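You operate a simulated robot arm through the tools that you are given. There is no shell and no other tool. Be economical: measure what you need, move in short steps, check, and stop when the job is done.

You run a simulated robot arm. Do the job below in one go: nothing can be reset, and whatever is moved stays where it is left.

## Task
Put things in order on the top of the window table. At the end: the clear stem from the top of the window table stands on top of the copper spool; the silver tin from the top of the window table stands where the clear bulb stood; one of the spools from the top of the window table is in the brown little bowl; the clear bulb from the top of the window table stands on top of the black gauge; whatever was shut is shut again. Leave all else as you found it, and nothing knocked over.

It is judged by the outcome, as a careful person would: the job done as asked, and still so three seconds after it is handed in. It fails if anything else is knocked over, pushed out of place, dropped, spilled or broken.

## Robot
A 6-joint arm with a two-finger parallel gripper, fixed in place. Base frame: the origin is at the foot of the arm, x ahead of it, y to its left, z up; the work surface is at about z = 74. Lengths are in cm, angles in rad, forces in N, time in s.
With the tool pointing down near the work surface it reaches from about 26 to 68 cm from the base axis. Its first joint turns from -1.152 to 1.152 rad. Payload 2.9 kg.
Tool frame: the origin (TCP) lies between the finger pads and is the grasp point; the fingertips stand 3 cm ahead of it; z points along the fingers, y is the line along which they close. Largest opening 11 cm; finger width 2, thickness 1; the body of the gripper, 4.8 by 11.2 cm, starts 5.5 cm behind the TCP.
Orientation is that of the tool frame in the base frame, as [roll, pitch, yaw] about the fixed x, y, z axes, in that order (R = Rz(yaw) Ry(pitch) Rx(roll)). With the fingers straight down and closing along the base's y, the tool's x points along the base's -x, its y along +y and its z along -z.

## Interface
- The arm moves only by the tool arm_command. Its argument "plan" is text: rows parted by semicolons, each of 7 numbers parted by spaces: the shift along the tool's x, y, z in units of 40 mm (1.0 is 40 mm), then the turn, a rotation vector about the tool's x, y, z in units of 8 degrees (1.0 is 8 degrees), then the finger opening in cm, from 0 to 11. In form: tx ty tz wx wy wz jaw; .... A call has 1 to 10 rows; each row shifts and turns the commanded pose from where the row before left it, along the tool's axes as they then stand. A call with a number of a shift or a turn outside -1 to 1 is refused whole. A row lasts 0.2 s, in which the tool goes at most 5 cm and 0.15 rad; a call with a longer step from one row to the next is refused whole, and so is a gripper value outside its range. A pose out of reach is approached as far as the arm can. The call stops where the force on the tool passes 40 N (or 10 N more than at its start, if that is more) or the arm is blocked; 0.2 s more then pass. The fingers move at their own pace (about 10.8 cm/s each) and stop on an object; they squeeze with about 42 N. The grip force told is the motor's: it shows also when the fingers shut on nothing. Time passes only in rows, and 0.2 s behind the last, so rows that do not move let the fingers close. The reply holds the time, the measured pose of the TCP, the force on the tool along the base axes, the opening and the grip force, in the units named above and with some noise, and new pictures: "views" is both (left out), scene, wrist or none.
- Cameras (640 x 400 px; columns grow to the right, rows downward): "scene" is fixed at [8.59, 43.45, 139.34]; the picture's right is [-0.66, -0.75, 0.00], its down [-0.44, 0.39, -0.81] and it looks along [0.61, -0.53, -0.59] (base axes); focal length 311 px, centre (320, 200). "wrist" rides on the gripper at [-3.6, 0, -5.7] in the tool frame; the picture's right is [0.00, -1.00, 0.00], its down [0.97, 0.00, -0.24] and it looks along [0.24, 0.00, 0.97] (tool axes); focal length 218 px, centre (320, 200).
- probe_pixels(camera, pixels): for up to 12 pixels [column, row] of the newest picture of that camera ("zoom" is the newest enlarged one), the place [x, y, z] in the base frame of the surface seen there, good to about 0.2 cm, but the place of the scene camera against the robot may be out by one fixed shift of up to 1.8 cm in any direction. It takes no simulated time.
- inspect(camera, box): a new picture of the part [left, top, right, bottom] of that camera's present view, enlarged. It takes no simulated time.
- sign_off(): hands the job in; it is judged then, once.

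Go step by step. Measure first, check grasps and placings, and put right what went wrong. The budget is 80 turns and 150 pictures, counting those below and the enlarged ones. Unless the task says otherwise, let go and move clear before handing in, and close with one line.

The tools are called after ">>>" as a command line: name --argument value ..., lists and objects as JSON in quotes. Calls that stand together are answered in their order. arm_command: Moves the arm, as the interface text tells. Its arguments: {"type":"object","properties":{"plan":{"type":"string"},"views":{"type":"string","enum":["both","scene","wrist","none"]}},"required":["plan"]} The other tools are called the same way: probe_pixels (camera, pixels) gives the place of the surface under pixels of a picture; inspect (camera, box) takes an enlarged picture of a part of a camera's view; sign_off () hands the job in.

At the start:

```text
t: 0.0
ee_pos: [41.13, -17.39, 111.84]
orientation: [3.141, 0.001, 3.141]
force: [-0.4, -0.8, 0.5]
opening: 11.01
finger_force: 0.1
```

scene: 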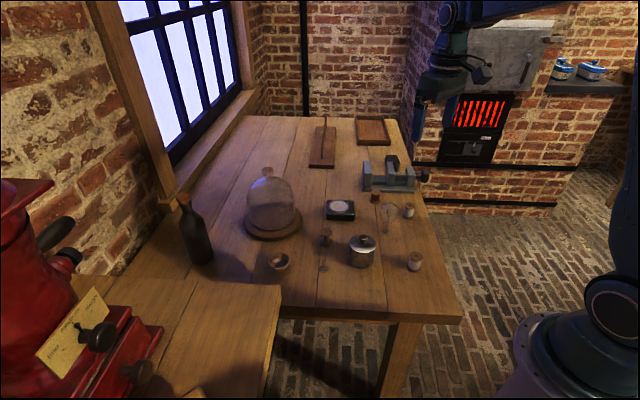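
wrist: 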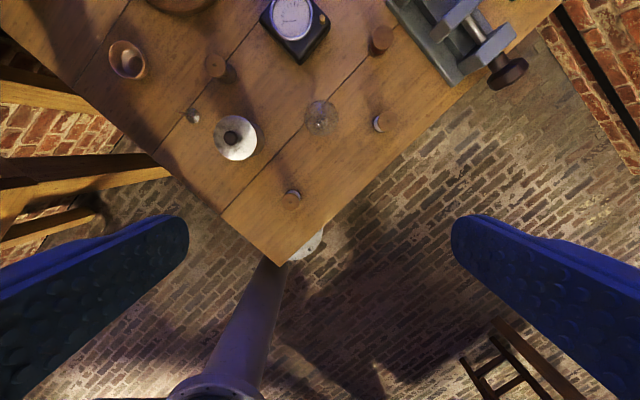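

The pictures show the table with a bell jar, bowl, tin, gauge, several small spools and glass items. I'll enlarge both views to identify each one.

>>> inspect --camera "scene" --box '[230, 160, 450, 300]'

>>> inspect --camera "wrist" --box '[90, 0, 430, 220]'

```text
2.86 times, centred on (340, 230) of scene
```

zoom: 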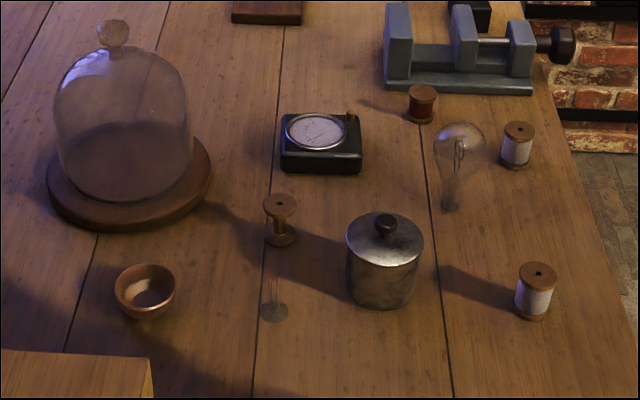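

```text
1.82 times, centred on (260, 110) of wrist
```

zoom: 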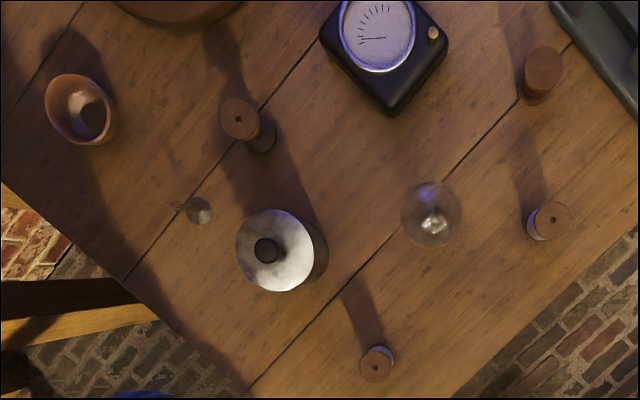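

The zoom shows the bulb, tin, bowl, gauge, four spools and a small, hard-to-see clear stem near zoom (273,290). I'll look closer at the stem, copper spool, bulb and bowl.

>>> inspect --camera "scene" --box '[260, 220, 340, 275]'

>>> inspect --camera "scene" --box '[355, 180, 435, 235]'

>>> inspect --camera "wrist" --box '[90, 20, 270, 140]'

```text
7.27 times, centred on (300, 248) of scene
```

zoom: 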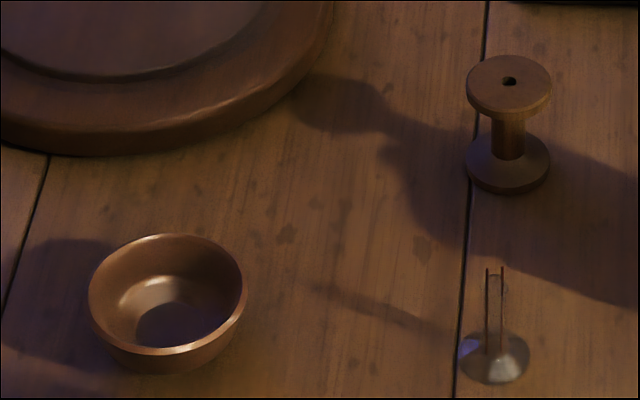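

```text
7.27 times, centred on (395, 208) of scene
```

zoom: 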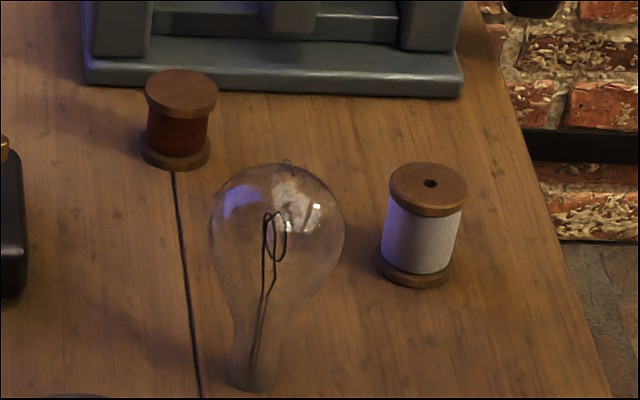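

```text
3.33 times, centred on (180, 80) of wrist
```

zoom: 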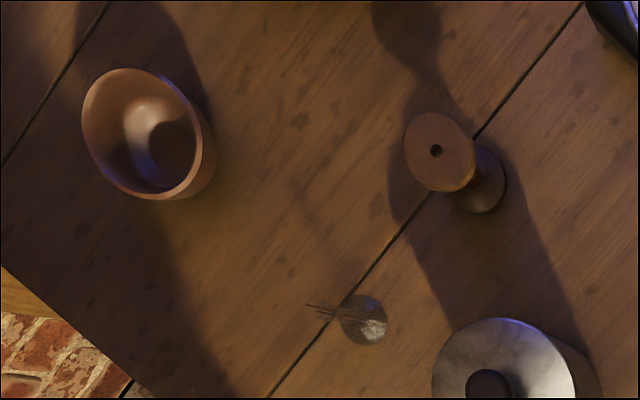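

I can see the stem is a flared foot with thin wires standing up, and the copper-wound spool near the vise has a solid top. I'll measure positions with the wrist camera.

>>> probe_pixels --camera "zoom" --pixels '[[86, 110], [205, 160], [150, 71], [135, 193], [150, 150], [280, 240], [437, 170], [412, 130], [365, 325], [350, 335], [383, 330], [312, 307]]'

>>> probe_pixels --camera "wrist" --pixels '[[232, 136], [220, 125], [255, 138], [320, 118], [313, 108], [290, 201], [379, 122], [382, 36], [375, 32], [293, 18], [270, 20], [320, 30]]'

>>> probe_pixels --camera "scene" --pixels '[[322, 264], [376, 194], [375, 202], [408, 206], [415, 255], [389, 231], [389, 210], [362, 237], [340, 206], [278, 256], [328, 232], [327, 200]]'

```text
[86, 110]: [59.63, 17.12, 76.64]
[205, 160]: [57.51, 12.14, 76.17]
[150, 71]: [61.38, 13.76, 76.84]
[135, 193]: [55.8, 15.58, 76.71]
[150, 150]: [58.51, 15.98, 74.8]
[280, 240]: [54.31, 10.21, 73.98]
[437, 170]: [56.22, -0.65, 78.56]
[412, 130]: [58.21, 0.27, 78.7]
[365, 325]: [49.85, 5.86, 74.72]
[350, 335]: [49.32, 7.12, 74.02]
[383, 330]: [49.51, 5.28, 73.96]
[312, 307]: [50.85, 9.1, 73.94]
```

```text
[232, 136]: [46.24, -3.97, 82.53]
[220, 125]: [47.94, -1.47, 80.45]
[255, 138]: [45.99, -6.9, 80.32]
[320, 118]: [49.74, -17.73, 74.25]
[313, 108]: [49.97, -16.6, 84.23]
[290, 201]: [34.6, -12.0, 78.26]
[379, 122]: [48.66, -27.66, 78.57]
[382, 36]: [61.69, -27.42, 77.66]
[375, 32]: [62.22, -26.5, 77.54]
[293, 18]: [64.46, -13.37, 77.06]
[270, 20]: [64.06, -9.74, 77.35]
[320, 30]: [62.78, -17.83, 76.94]
```

```text
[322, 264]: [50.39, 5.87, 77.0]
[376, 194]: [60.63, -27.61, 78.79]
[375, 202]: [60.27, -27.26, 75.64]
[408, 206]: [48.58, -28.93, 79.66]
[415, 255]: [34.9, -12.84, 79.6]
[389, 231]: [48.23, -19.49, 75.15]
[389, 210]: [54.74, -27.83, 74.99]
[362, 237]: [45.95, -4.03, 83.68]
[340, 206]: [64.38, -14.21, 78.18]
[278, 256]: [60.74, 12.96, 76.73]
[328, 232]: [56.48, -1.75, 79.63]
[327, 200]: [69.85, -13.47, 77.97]
```

The wrist readings give good positions, and the scene camera sits about 1 cm high in z. I'll move over the bulb/gauge/copper-spool area for a close view.

>>> arm_command --plan "-0.8 -0.16 0.74 0 0 0 11; -0.8 -0.16 0.74 0 0 0 11; -0.8 -0.16 0.74 0 0 0 11; -0.8 -0.16 0.74 0 0 0 11; 0 0 0 0 0 0 11" --views "wrist"

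```text
t: 1.2
ee_pos: [53.97, -20.17, 100.13]
orientation: [-3.141, -0.001, 3.141]
force: [-0.4, -0.4, 0.4]
opening: 10.99
finger_force: 0.0
```

wrist: 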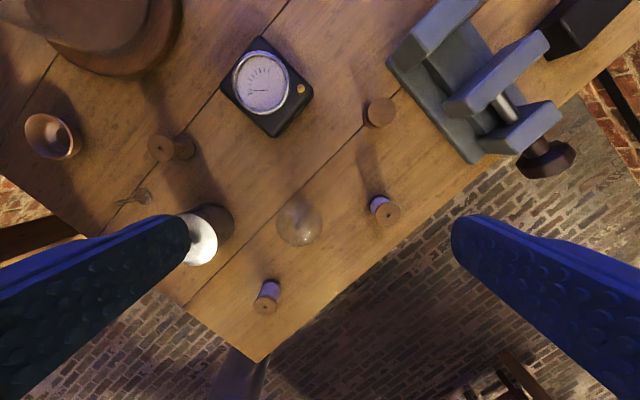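

>>> inspect --camera "wrist" --box '[210, 30, 420, 161]'

>>> probe_pixels --camera "wrist" --pixels '[[259, 37], [313, 95], [275, 137], [222, 88], [261, 82], [261, 55], [240, 86], [285, 95], [380, 111], [367, 112], [393, 104], [389, 64]]'

>>> probe_pixels --camera "wrist" --pixels '[[474, 163], [386, 215], [372, 208], [299, 222], [299, 210], [303, 244], [280, 222], [322, 222], [265, 306], [255, 303], [276, 303], [420, 100]]'

```text
3.05 times, centred on (315, 96) of wrist
```

zoom: 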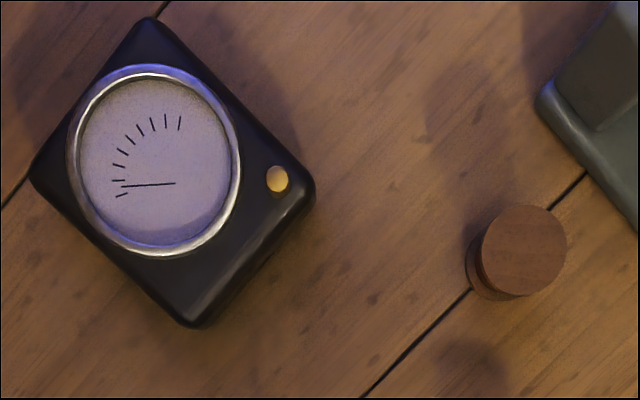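

```text
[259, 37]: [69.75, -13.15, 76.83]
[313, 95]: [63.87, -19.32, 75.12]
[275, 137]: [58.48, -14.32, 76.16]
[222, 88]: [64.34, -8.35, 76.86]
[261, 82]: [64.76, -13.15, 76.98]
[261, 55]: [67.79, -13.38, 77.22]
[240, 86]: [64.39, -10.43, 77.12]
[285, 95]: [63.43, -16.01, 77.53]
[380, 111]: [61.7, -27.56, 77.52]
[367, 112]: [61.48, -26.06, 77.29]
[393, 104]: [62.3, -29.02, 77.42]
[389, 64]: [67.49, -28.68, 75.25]
```

```text
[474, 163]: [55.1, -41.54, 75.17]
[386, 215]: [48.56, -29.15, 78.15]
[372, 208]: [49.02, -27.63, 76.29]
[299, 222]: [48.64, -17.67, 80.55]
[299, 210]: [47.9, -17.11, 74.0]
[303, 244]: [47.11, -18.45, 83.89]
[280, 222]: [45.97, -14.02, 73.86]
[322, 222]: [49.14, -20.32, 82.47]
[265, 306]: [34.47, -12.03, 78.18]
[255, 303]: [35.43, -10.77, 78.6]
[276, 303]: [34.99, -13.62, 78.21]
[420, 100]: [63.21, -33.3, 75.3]
```

The dial centre is about (64.8, -13.2, 77.0), the copper spool top (61.75, -27.5, 77.4), and the bulb axis about (49.0, -17.7). I'll start with the front white spool and move above it.

>>> arm_command --plan "0.965 0.405 0.5 0 0 0 11; 0.965 0.405 0.5 0 0 0 11; 0.965 0.405 0.5 0 0 0 11; 0.965 0.405 0.5 0 0 0 9; 0.965 0.405 0.5 0 0 0 7; 0 0 0.5 0 0 0 7; 0 0 0.5 0 0 0 7; 0 0 0.5 0 0 0 7; 0 0 0 0 0 0 7" --views "both"

```text
t: 3.2
ee_pos: [34.59, -11.88, 84.07]
orientation: [-3.141, 0.001, -3.141]
force: [0.4, -0.5, -0.2]
opening: 7.02
finger_force: 0.1
```

scene: 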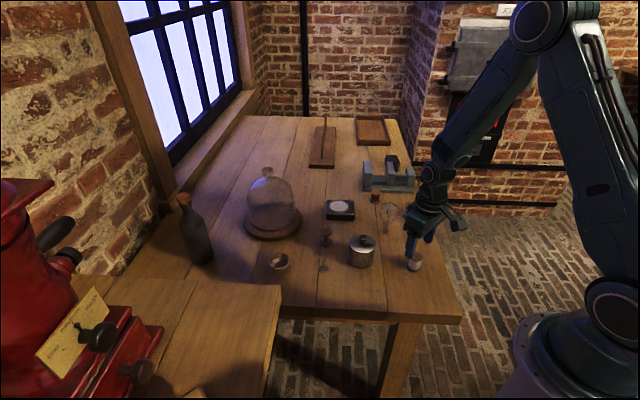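
wrist: 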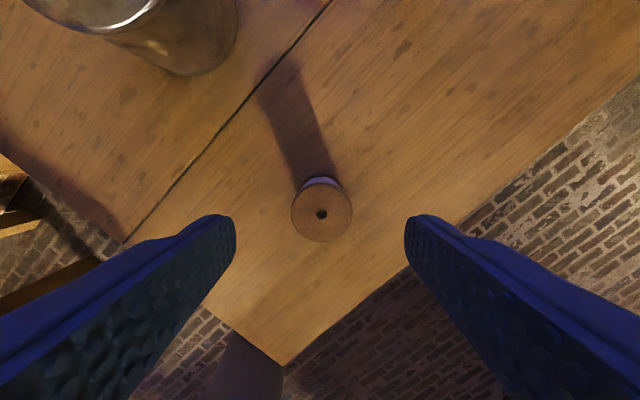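

The spool is centred at wrist (322,212), i.e. (34.7, -12.0). I'll descend, close and lift slightly.

>>> arm_command --plan "-0.03 -0.025 0.6 0 0 0 7; 0 0 0.6 0 0 0 7; 0 0 0 0 0 0 7; 0 0 0 0 0 0 2; 0 0 0 0 0 0 2; 0 0 0 0 0 0 2; 0 0 -0.5 0 0 0 2; 0 0 -1 0 0 0 2; 0 0 0 0 0 0 2" --views "wrist"

```text
t: 5.2
ee_pos: [34.77, -12.1, 85.31]
orientation: [-3.142, 0.0, 3.14]
force: [-0.6, 0.4, 0.3]
opening: 3.17
finger_force: 41.8
```

wrist: 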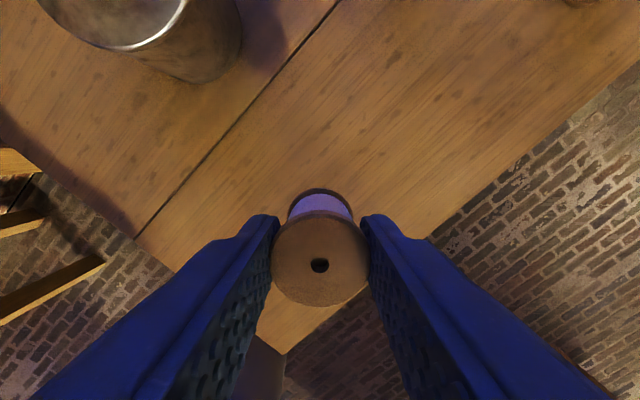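

The spool is held at 3.17 cm. I'll lift and travel toward the bowl, clear of the tin and stem.

>>> arm_command --plan "0 0 -0.85 0 0 0 2; 0 0 -0.85 0 0 0 2; -0.658 0.742 0 0 0 0 2; -0.658 0.742 0 0 0 0 2; -0.658 0.742 0 0 0 0 2; -0.658 0.742 0 0 0 0 2; -0.658 0.742 0 0 0 0 2; -0.658 0.742 0 0 0 0 2; -0.658 0.742 0 0 0 0 2; 0 0 0 0 0 0 2" --views "wrist"

```text
t: 7.4
ee_pos: [53.11, 8.78, 92.12]
orientation: [-3.14, 0.001, 3.141]
force: [-0.1, 0.0, -0.2]
opening: 3.18
finger_force: 41.5
```

wrist: 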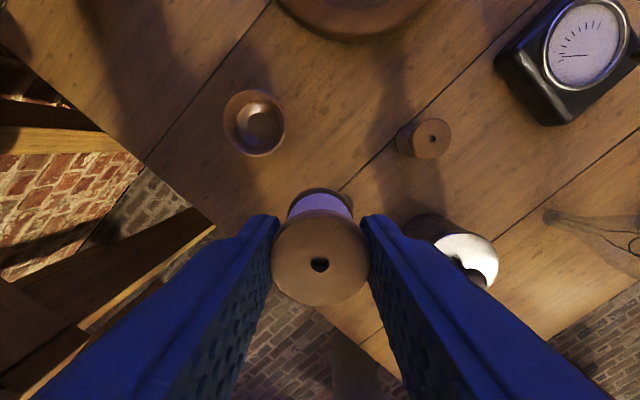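

The bowl rim centre works out at (58.7, 14.7) from wrist (254,122). I'll move over it and descend to just above the bowl.

>>> arm_command --plan "-0.717 0.742 0 0 0 0 2; -0.717 0.742 0 0 0 0 2; 0 0 0.75 0 0 0 2; 0 0 0.75 0 0 0 2; 0 0 0.6 0 0 0 2; 0 0 0 0 0 0 2" --views "both"

>>> inspect --camera "scene" --box '[230, 220, 330, 290]'

```text
t: 8.8
ee_pos: [58.85, 14.72, 83.6]
orientation: [3.142, 0.0, 3.141]
force: [-0.1, -0.4, 0.1]
opening: 3.17
finger_force: 42.0
```

scene: 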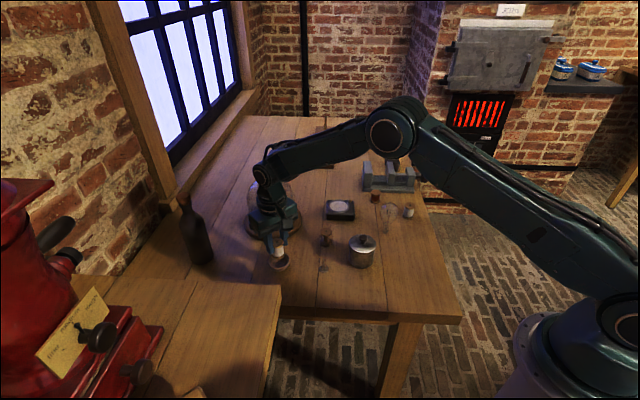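
wrist: 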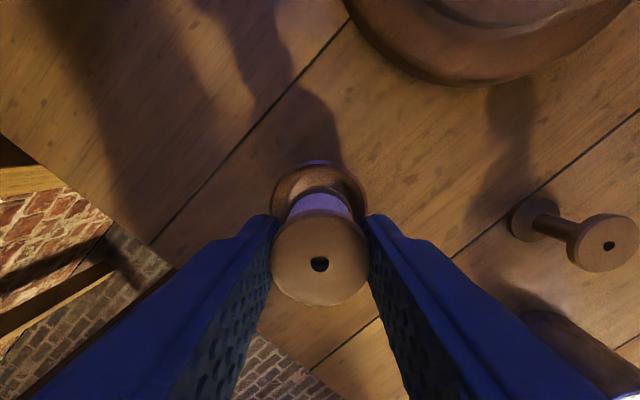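

```text
5.71 times, centred on (280, 255) of scene
```

zoom: 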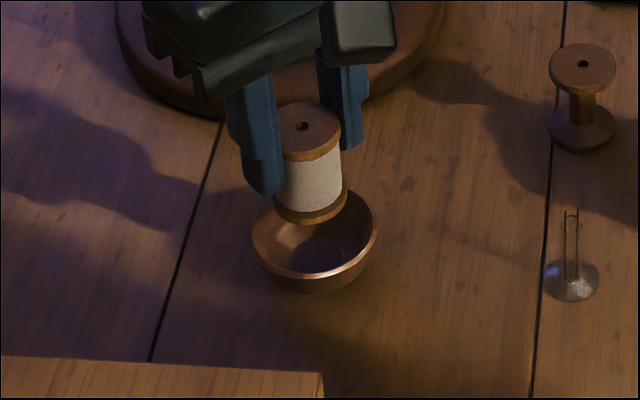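

The spool sits centred over the bowl, but the gripper is near the bell jar. I'll check clearance to the jar before lowering.

>>> probe_pixels --camera "wrist" --pixels '[[350, 10], [430, 75], [480, 10], [540, 10], [420, 8], [500, 50]]'

>>> probe_pixels --camera "scene" --pixels '[[255, 235], [278, 237], [290, 190], [268, 172], [292, 210], [285, 205]]'

```text
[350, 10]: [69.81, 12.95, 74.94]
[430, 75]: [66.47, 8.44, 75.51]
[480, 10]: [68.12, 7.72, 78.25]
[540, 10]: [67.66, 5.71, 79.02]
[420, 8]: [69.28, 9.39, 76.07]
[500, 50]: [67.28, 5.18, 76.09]
```

```text
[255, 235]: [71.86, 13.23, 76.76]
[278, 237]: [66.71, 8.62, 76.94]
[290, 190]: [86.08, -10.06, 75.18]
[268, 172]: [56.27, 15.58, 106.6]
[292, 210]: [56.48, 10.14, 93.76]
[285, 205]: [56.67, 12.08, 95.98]
```

The jar glass is at x≥67, well clear of the gripper. I'll lower gently into the bowl.

>>> arm_command --plan "0.04 0 0.4 0 0 0 2; 0 0 0.3 0 0 0 2; 0 0 0.1 0 0 0 2; 0 0 0 0 0 0 2" --views "scene"

>>> inspect --camera "scene" --box '[240, 220, 320, 280]'

```text
t: 9.8
ee_pos: [58.78, 14.61, 80.43]
orientation: [3.141, 0.001, 3.14]
force: [-0.9, -0.6, -0.3]
opening: 3.17
finger_force: 41.6
```

scene: 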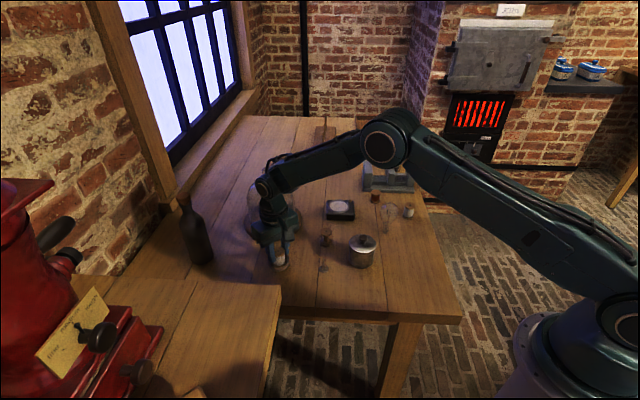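

```text
6.67 times, centred on (280, 250) of scene
```

zoom: 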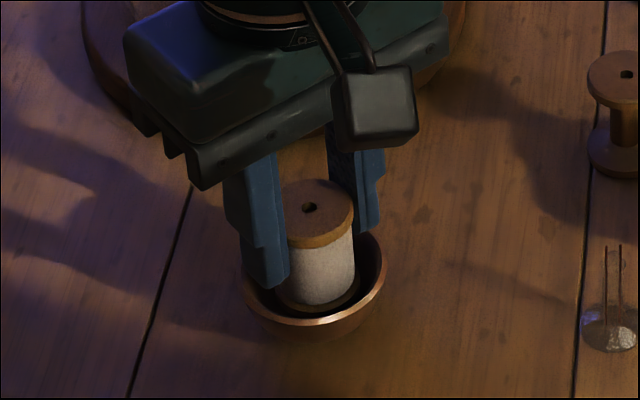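

No contact force yet and the spool looks nearly seated. I'll go down a few millimetres more, watching force.

>>> arm_command --plan "0 0 0.04 0 0 0 2; 0 0 0.04 0 0 0 2; 0 0 0 0 0 0 2" --views "none"

```text
t: 10.6
ee_pos: [58.72, 14.82, 80.14]
orientation: [-3.14, 0.0, -3.141]
force: [0.3, 0.4, -1.4]
opening: 3.19
finger_force: 41.7
```

>>> arm_command --plan "0 0 0.04 0 0 0 2; 0 0 0.04 0 0 0 2; 0 0 0 0 0 0 2" --views "none"

```text
t: 11.4
ee_pos: [58.95, 14.66, 79.79]
orientation: [3.141, 0.001, 3.141]
force: [-1.8, 0.0, 5.9]
opening: 3.16
finger_force: 42.0
```

The upward force of 5.9 N shows the spool is seated. I'll open slightly and rise.

>>> arm_command --plan "0 0 0 0 0 0 3.8; 0 0 0 0 0 0 4.4; 0 0 -0.3 0 0 0 4.4; 0 0 -0.7 0 0 0 4.6; 0 0 -0.7 0 0 0 6; 0 0 -0.8 0 0 0 6; 0 0 0 0 0 0 6" --views "both"

>>> inspect --camera "scene" --box '[240, 220, 340, 290]'

```text
t: 13.0
ee_pos: [58.61, 14.56, 90.07]
orientation: [3.141, 0.001, -3.141]
force: [0.0, 0.2, 0.1]
opening: 6.01
finger_force: 0.1
```

scene: 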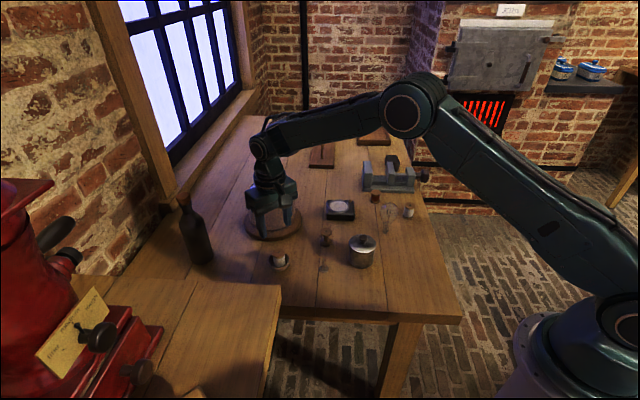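
wrist: 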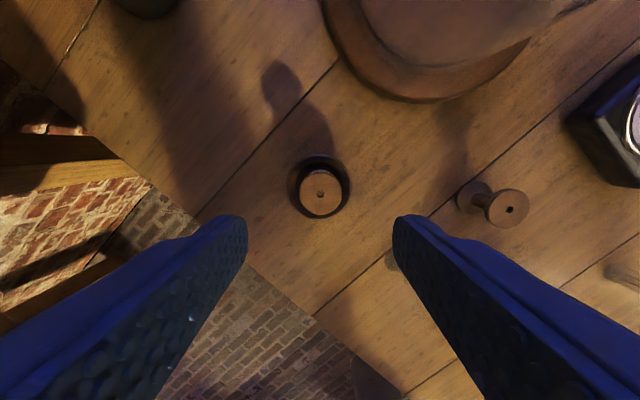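

```text
5.71 times, centred on (290, 255) of scene
```

zoom: 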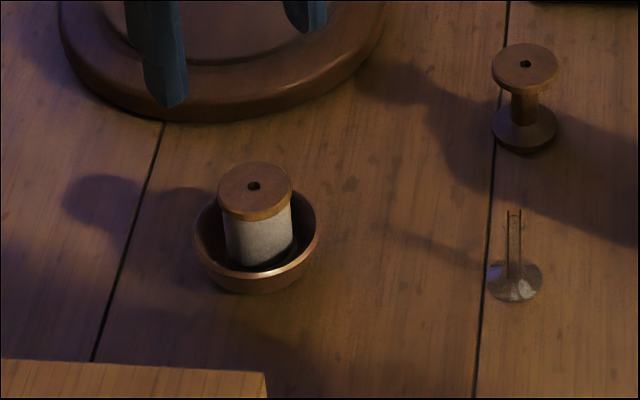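

The spool stands upright in the bowl. Next the stem: I'll move so it is ahead in the wrist view.

>>> arm_command --plan "0.7 -0.53 0 0 0 0 6; 0.7 -0.53 0 0 0 0 6; 0.7 -0.53 0 0 0 0 6; 0.7 -0.53 0.2 0 0 0 6; 0 0 0.2 0 0 0 6; 0 0 0 0 0 0 6" --views "wrist"

>>> inspect --camera "wrist" --box '[250, 130, 390, 217]'

```text
t: 14.4
ee_pos: [47.52, 6.17, 88.23]
orientation: [3.141, 0.0, 3.141]
force: [-0.6, 0.7, -0.3]
opening: 6.03
finger_force: 0.0
```

wrist: 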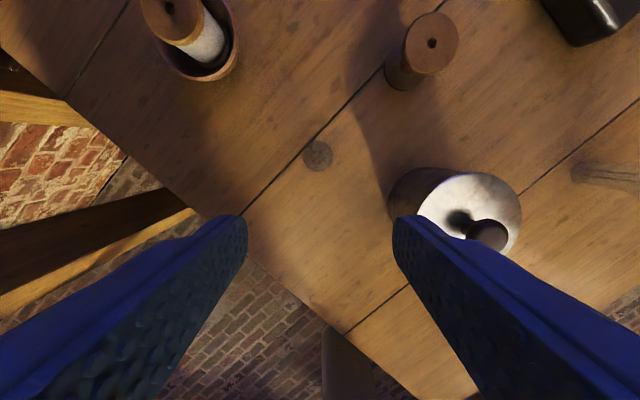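

```text
4.57 times, centred on (320, 174) of wrist
```

zoom: 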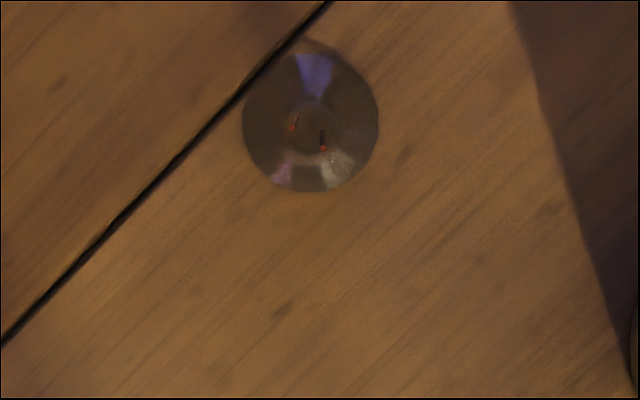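

The stem is upright at about (50.15, 6.36), with a foot about 2.7 cm wide. I'll descend with the fingertips just above the foot flare and check before closing.

>>> arm_command --plan "-0.657 0.048 0 0 0 0 6; 0 0 0.8 0 0 0 6; 0 0 0.8 0 0 0 6; 0 0 0.8 0 0 0 5; 0 0 0 0 0 0 4; 0 0 0 0 0 0 4" --views "both"

>>> inspect --camera "scene" --box '[290, 225, 354, 273]'

```text
t: 15.8
ee_pos: [50.1, 6.33, 78.55]
orientation: [3.142, 0.0, 3.141]
force: [-1.4, 0.3, 0.8]
opening: 3.97
finger_force: 0.1
```

scene: 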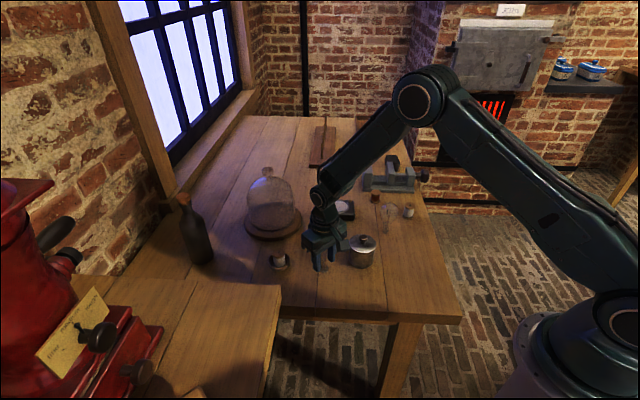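
wrist: 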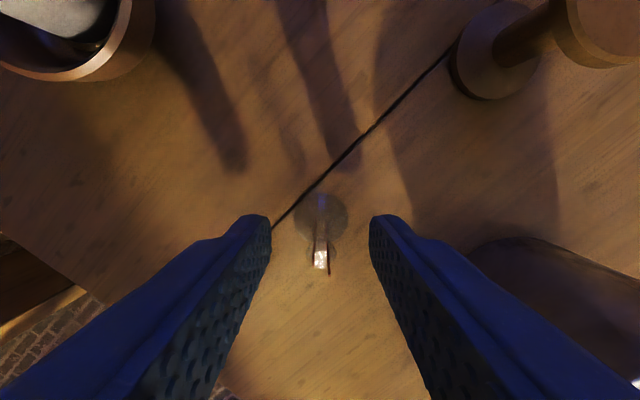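

```text
8.33 times, centred on (322, 249) of scene
```

zoom: 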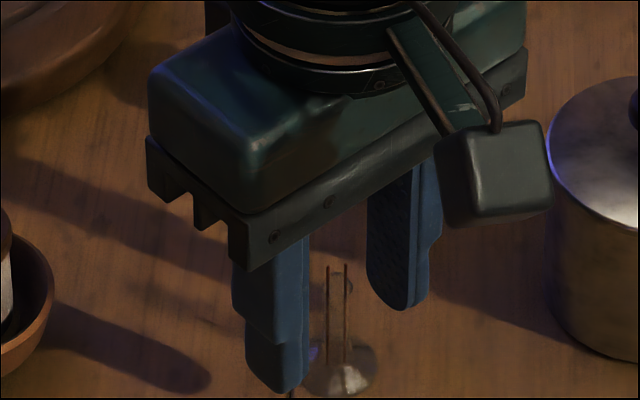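

The stem is centred between the fingers at wrist (321,250). I'll lower 3 mm and close on the tube.

>>> arm_command --plan "0 0 0.08 0 0 0 4; 0 0 0 0 0 0 2; 0 0 0 0 0 0 0; 0 0 0 0 0 0 0; 0 0 0 0 0 0 0" --views "wrist"

>>> inspect --camera "wrist" --box '[260, 160, 380, 290]'

```text
t: 17.0
ee_pos: [50.13, 6.35, 78.27]
orientation: [-3.141, 0.0, 3.141]
force: [1.0, -0.8, 0.0]
opening: 0.83
finger_force: 42.1
```

wrist: 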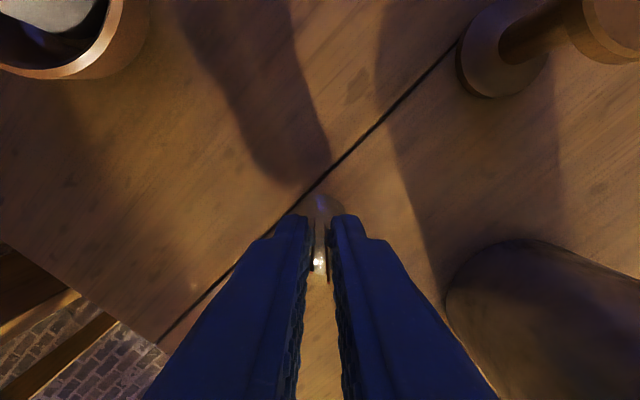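

```text
3.08 times, centred on (320, 225) of wrist
```

zoom: 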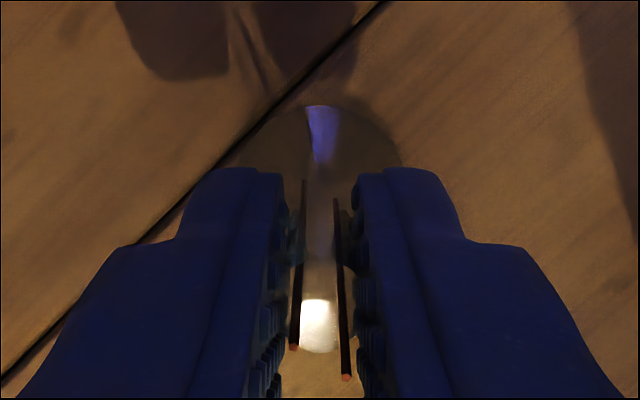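

The stem is held at 0.83 cm. I'll lift it and carry it toward the copper spool, above the tin and bulb.

>>> arm_command --plan "0 0 -0.4 0 0 0 0; 0 0 -0.9 0 0 0 0; 0 0 -0.95 0 0 0 0; 0 0 -0.95 0 0 0 0; -0.275 -0.914 0 0 0 0 0; -0.275 -0.914 0 0 0 0 0; -0.275 -0.914 0 0 0 0 0; -0.275 -0.914 0 0 0 0 0; -0.275 -0.914 0 0 0 0 0; 0 0 0 0 0 0 0" --views "none"

>>> arm_command --plan "-0.275 -0.914 0 0 0 0 0; -0.275 -0.914 0 0 0 0 0; -0.2 -0.8 0 0 0 0 0; 0 0 0 0 0 0 0; 0 0 0 0 0 0 0" --views "wrist"

>>> inspect --camera "wrist" --box '[220, 100, 420, 280]'

```text
t: 19.2
ee_pos: [55.72, -11.99, 91.18]
orientation: [3.141, 0.0, 3.141]
force: [-0.3, 0.4, -0.3]
opening: 0.82
finger_force: 42.2
```

```text
t: 20.4
ee_pos: [58.61, -22.33, 91.22]
orientation: [3.141, 0.001, 3.141]
force: [0.2, -0.3, -0.1]
opening: 0.82
finger_force: 42.0
```

wrist: 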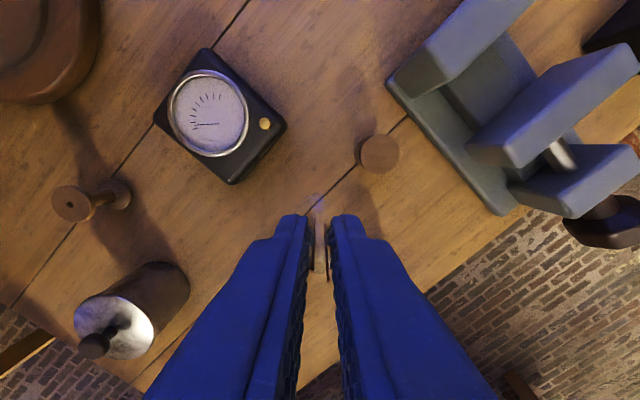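

```text
2.22 times, centred on (320, 190) of wrist
```

zoom: 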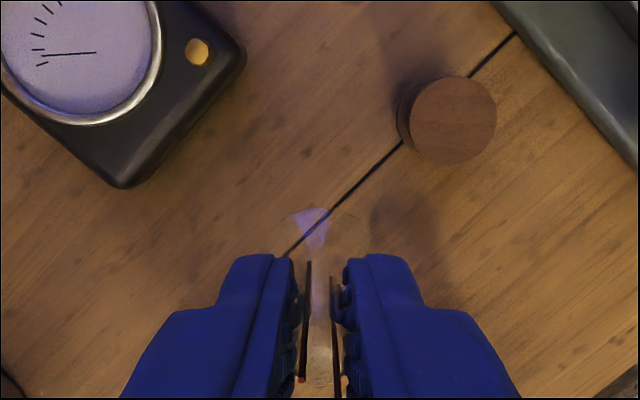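

The copper spool's top centre is (61.6, -27.55). I'll check vise jaw heights near the gripper before lowering.

>>> probe_pixels --camera "wrist" --pixels '[[430, 55], [500, 20], [440, 75], [520, 155], [560, 100], [580, 205], [620, 60], [400, 80]]'

>>> arm_command --plan "-0.375 -0.65 0 0 0 0 0; -0.375 -0.65 0 0 0 0 0; 0 0 0.6 0 0 0 0; 0 0 0.6 0 0 0 0; 0 0 0.4 0 0 0 0; 0 0 0 0 0 0 0" --views "both"

>>> inspect --camera "scene" --box '[340, 165, 420, 225]'

```text
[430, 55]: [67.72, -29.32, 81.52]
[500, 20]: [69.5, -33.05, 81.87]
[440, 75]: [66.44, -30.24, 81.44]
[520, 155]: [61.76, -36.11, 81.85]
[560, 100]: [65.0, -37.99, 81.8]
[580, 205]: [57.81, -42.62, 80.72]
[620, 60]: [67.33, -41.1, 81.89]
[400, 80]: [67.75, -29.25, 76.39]
```

```text
t: 21.8
ee_pos: [61.78, -27.55, 84.72]
orientation: [3.14, -0.001, 3.142]
force: [-0.4, -0.1, -0.6]
opening: 0.81
finger_force: 42.1
```

scene: 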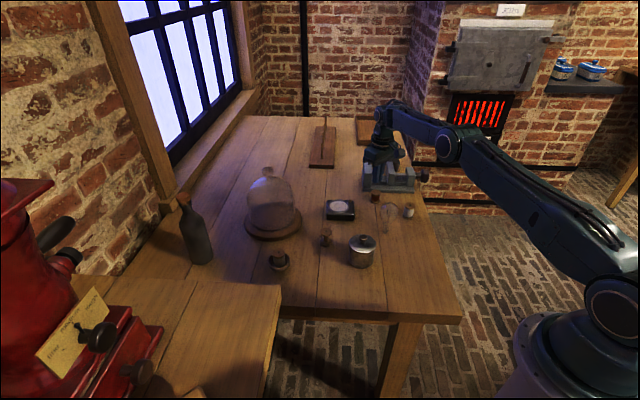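
wrist: 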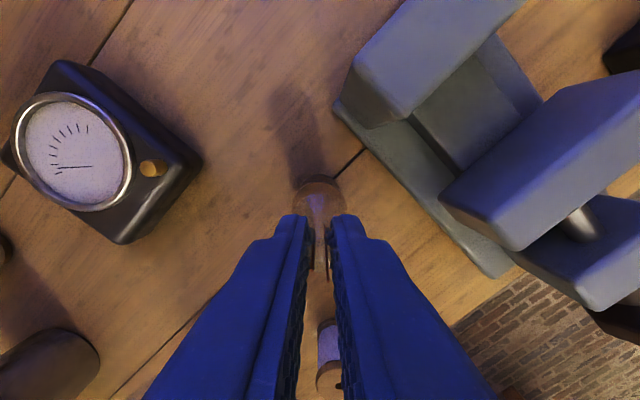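

```text
6.67 times, centred on (380, 195) of scene
```

zoom: 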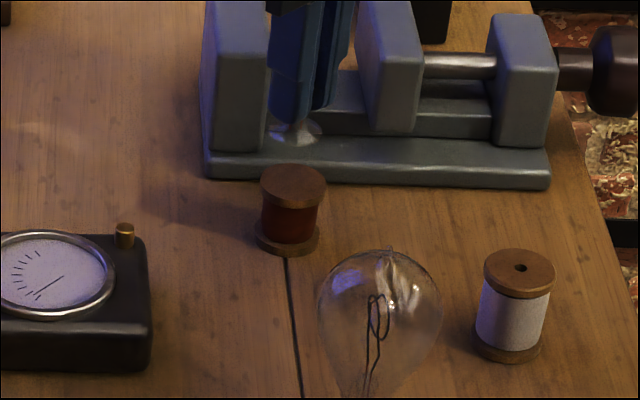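

Vise tops are at 81.9, below the gripper body at about 87. I'll lower to just above contact.

>>> arm_command --plan "0.03 0 0.35 0 0 0 0; 0 0 0.3 0 0 0 0; 0 0 0 0 0 0 0" --views "both"

>>> inspect --camera "scene" --box '[350, 170, 410, 215]'

>>> inspect --camera "wrist" --box '[260, 160, 380, 290]'

```text
t: 22.6
ee_pos: [61.61, -27.61, 82.01]
orientation: [-3.141, 0.001, -3.141]
force: [0.2, 0.2, -0.3]
opening: 0.85
finger_force: 42.0
```

scene: 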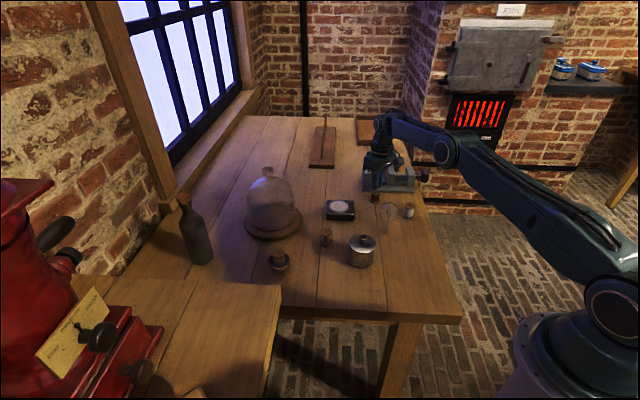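
wrist: 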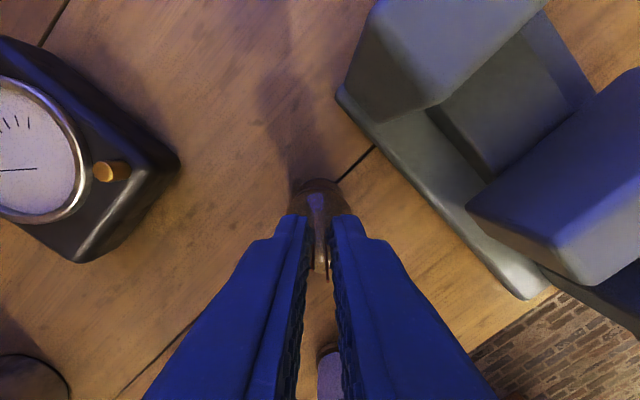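

```text
8.89 times, centred on (380, 192) of scene
```

zoom: 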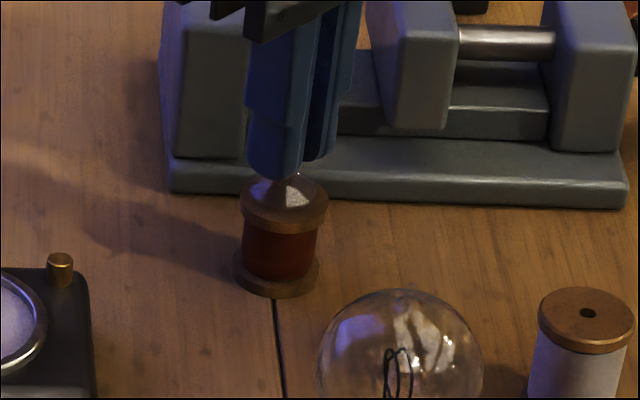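

```text
3.08 times, centred on (320, 225) of wrist
```

zoom: 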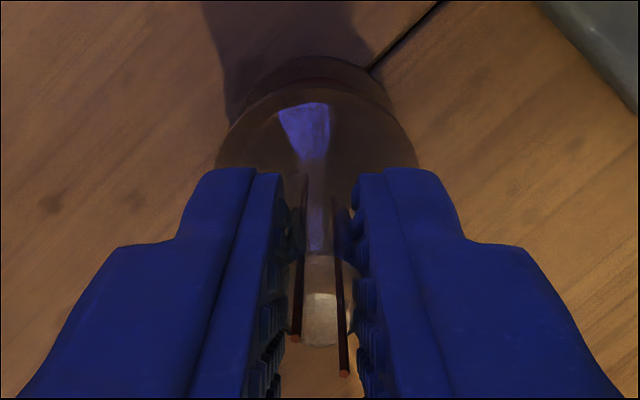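

The foot looks centred over the spool top. I'll lower in small steps until contact.

>>> arm_command --plan "0 0 0.04 0 0 0 0; 0 0 0.03 0 0 0 0; 0 0 0 0 0 0 0" --views "none"

>>> arm_command --plan "0 0 0.02 0 0 0 0; 0 0 0 0 0 0 0" --views "none"

```text
t: 23.4
ee_pos: [61.62, -27.68, 81.97]
orientation: [3.141, 0.002, -3.141]
force: [-0.2, 0.0, 2.1]
opening: 0.83
finger_force: 42.1
```

```text
t: 24.0
ee_pos: [61.59, -27.69, 81.84]
orientation: [3.141, 0.002, 3.141]
force: [-1.1, 1.1, 8.2]
opening: 0.83
finger_force: 42.0
```

The force has risen to 8 N, so the stem is seated. I'll release and lift straight up.

>>> arm_command --plan "0 0 -0.02 0 0 0 0.6; 0 0 0 0 0 0 1.4; 0 0 0 0 0 0 2.6; 0 0 -0.2 0 0 0 3; 0 0 -0.6 0 0 0 3; 0 0 -0.8 0 0 0 3; 0 0 -0.8 0 0 0 3; 0 0 0 0 0 0 3" --views "both"

>>> inspect --camera "scene" --box '[350, 170, 410, 215]'

```text
t: 25.8
ee_pos: [61.58, -27.68, 91.27]
orientation: [-3.141, 0.001, -3.141]
force: [-0.1, 0.5, -0.5]
opening: 3.0
finger_force: 0.1
```

scene: 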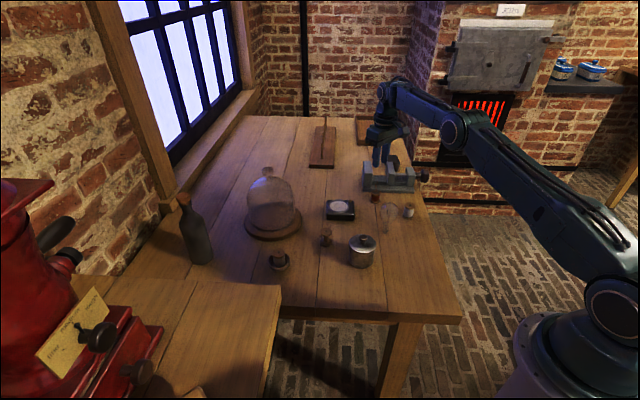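
wrist: 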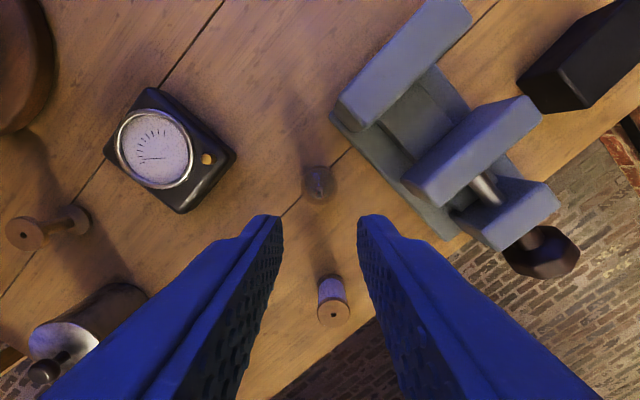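

```text
8.89 times, centred on (380, 192) of scene
```

zoom: 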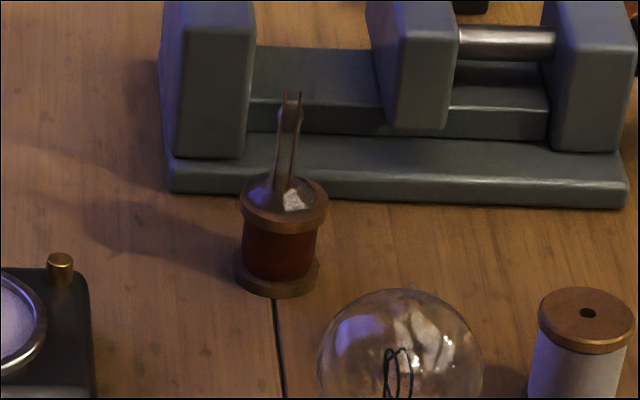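

The stem stands upright on the copper spool. Next I'll move over the bulb.

>>> arm_command --plan "0.91 0.625 -0.3 0 0 0 5; 0.91 0.625 -0.3 0 0 0 6; 0.91 0.625 0 0 0 0 8; 0.91 0.625 0 0 0 0 8; 0 0 0 0 0 0 8; 0 0 0 0 0 0 8" --views "both"

>>> inspect --camera "wrist" --box '[240, 110, 400, 220]'

>>> inspect --camera "scene" --box '[350, 190, 430, 245]'

```text
t: 27.2
ee_pos: [47.04, -17.56, 93.77]
orientation: [-3.141, -0.002, 3.141]
force: [0.3, -0.2, -0.9]
opening: 7.99
finger_force: 0.0
```

scene: 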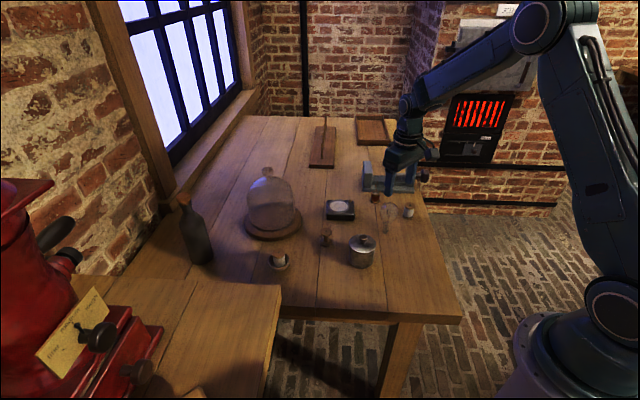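
wrist: 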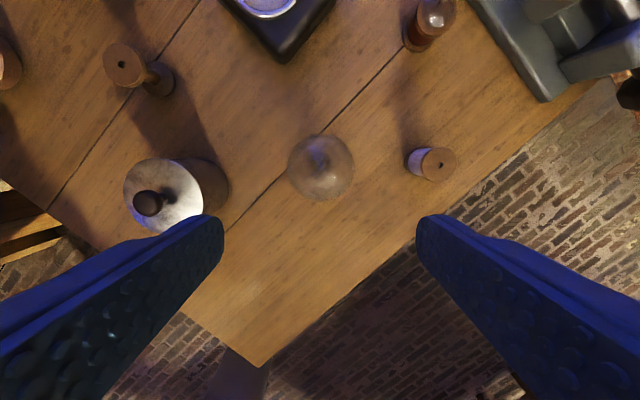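

```text
3.64 times, centred on (320, 165) of wrist
```

zoom: 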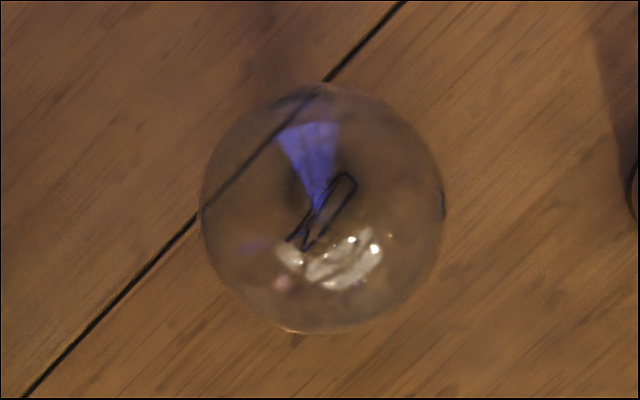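

```text
7.27 times, centred on (390, 218) of scene
```

zoom: 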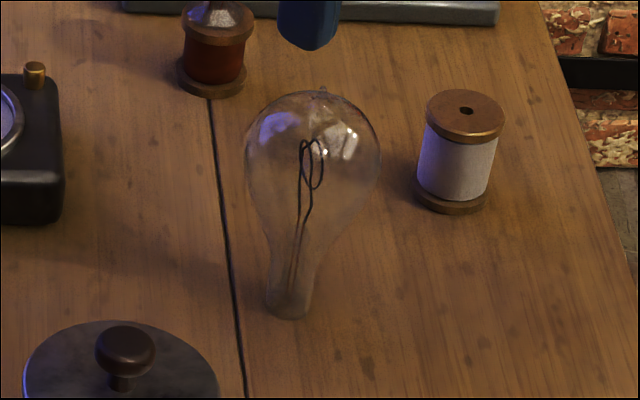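

The bulb centre is (48.93, -17.62) with its widest part near z 81.2. I'll descend around it.

>>> arm_command --plan "-0.475 -0.015 0 0 0 0 8; 0 0 0.7 0 0 0 8; 0 0 0.7 0 0 0 8; 0 0 0.7 0 0 0 8; 0 0 0 0 0 0 8" --views "both"

>>> inspect --camera "scene" --box '[350, 180, 430, 240]'

```text
t: 28.4
ee_pos: [48.78, -17.66, 85.41]
orientation: [3.14, 0.0, 3.141]
force: [0.0, 0.6, 0.0]
opening: 8.04
finger_force: 0.1
```

scene: 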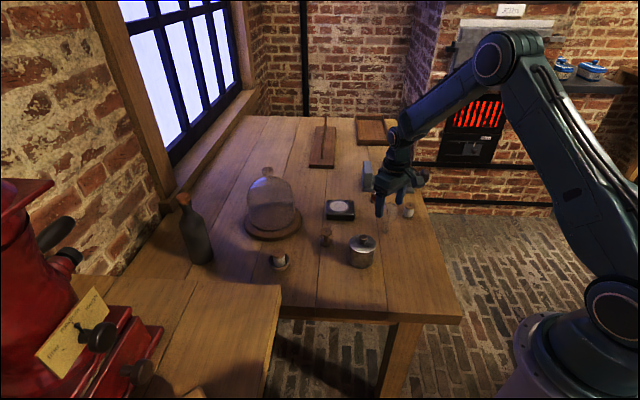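
wrist: 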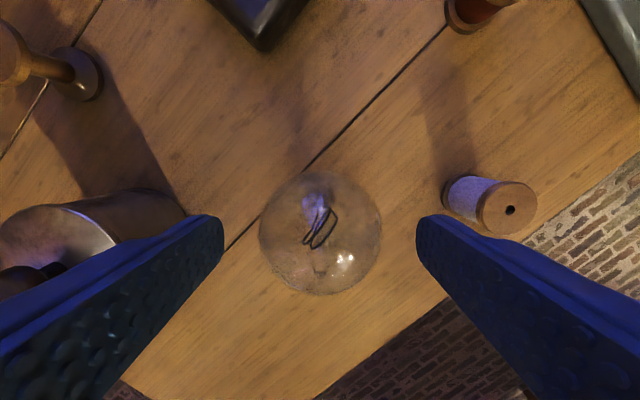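

```text
6.67 times, centred on (390, 210) of scene
```

zoom: 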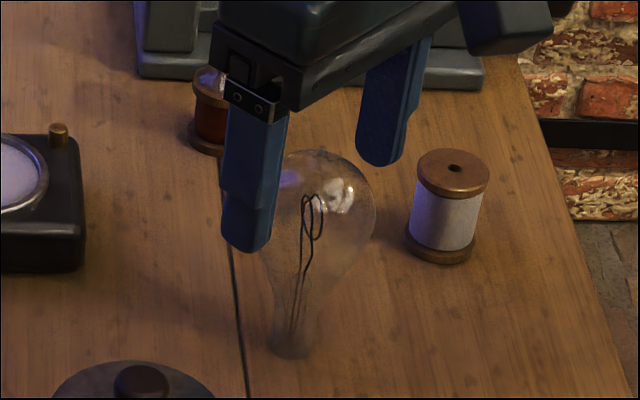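

The bulb is centred between the fingers at wrist (320,234). I'll descend the last 4 cm and close.

>>> arm_command --plan "0 0 0.5 0 0 0 8; 0 0 0.525 0 0 0 8; 0 0 0 0 0 0 7; 0 0 0 0 0 0 6.4; 0 0 0 0 0 0 5.8; 0 0 0 0 0 0 5; 0 0 0 0 0 0 5" --views "both"

>>> inspect --camera "scene" --box '[350, 180, 430, 240]'

```text
t: 30.0
ee_pos: [48.9, -17.6, 81.22]
orientation: [3.141, 0.001, -3.14]
force: [-0.2, 0.0, 0.5]
opening: 5.2
finger_force: 30.3
```

scene: 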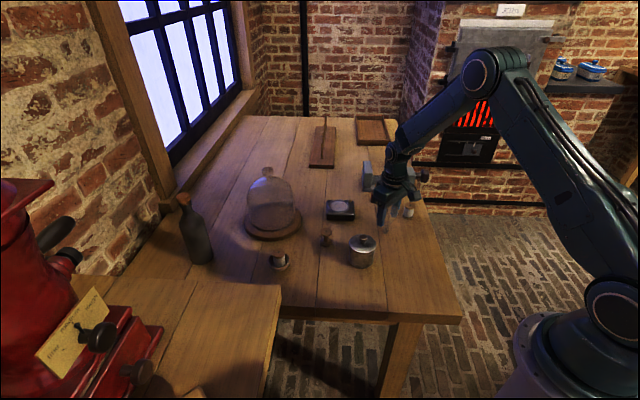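
wrist: 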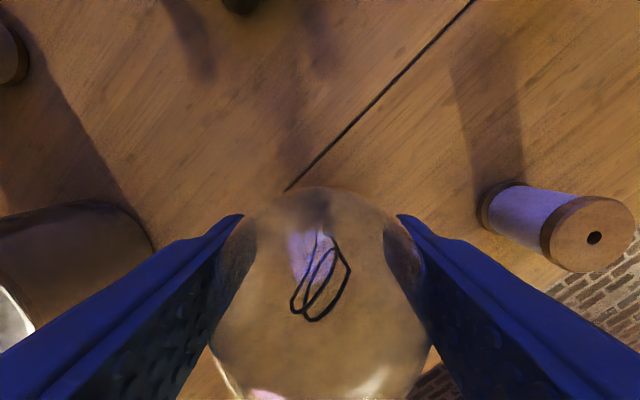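

```text
6.67 times, centred on (390, 210) of scene
```

zoom: 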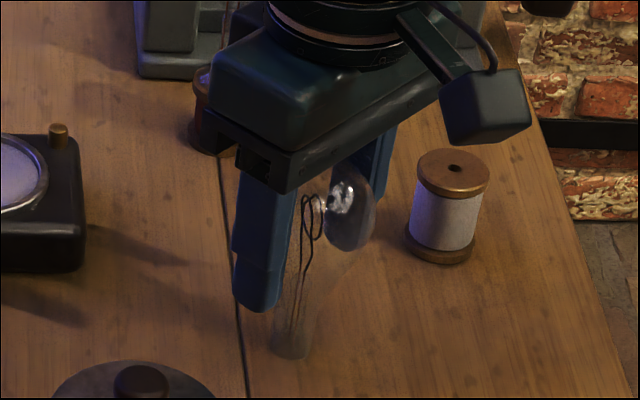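

The bulb is gripped at 5.2 cm and still upright. I'll lift and move partway toward the gauge.

>>> arm_command --plan "0 0 0 0 0 0 4; 0 0 -0.2 0 0 0 4; 0 0 -0.6 0 0 0 4; 0 0 -0.8 0 0 0 4; 0 0 -0.6 0 0 0 4; -0.9 0.25 0 0 0 0 4; -0.9 0.25 0 0 0 0 4; -0.9 0.25 0 0 0 0 4; 0 0 0 0 0 0 4" --views "both"

>>> inspect --camera "scene" --box '[310, 150, 420, 230]'

```text
t: 32.0
ee_pos: [59.81, -14.61, 90.08]
orientation: [-3.141, 0.001, -3.141]
force: [0.1, -0.1, -0.9]
opening: 5.18
finger_force: 30.7
```

scene: 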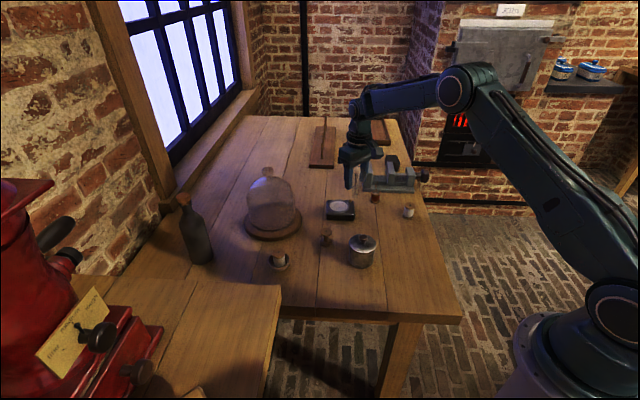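
wrist: 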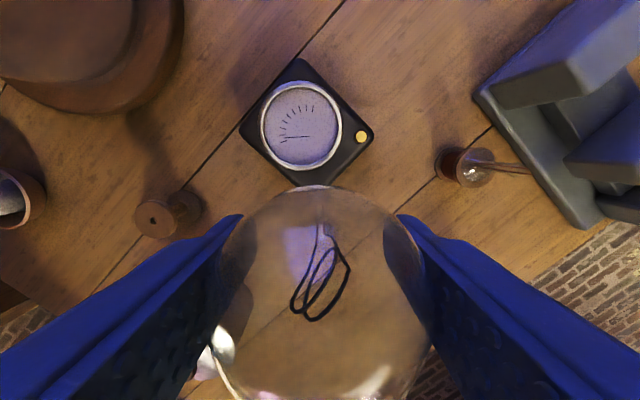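

```text
5.00 times, centred on (365, 190) of scene
```

zoom: 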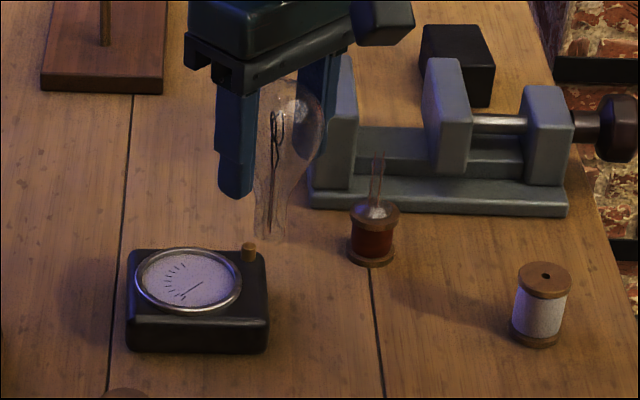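

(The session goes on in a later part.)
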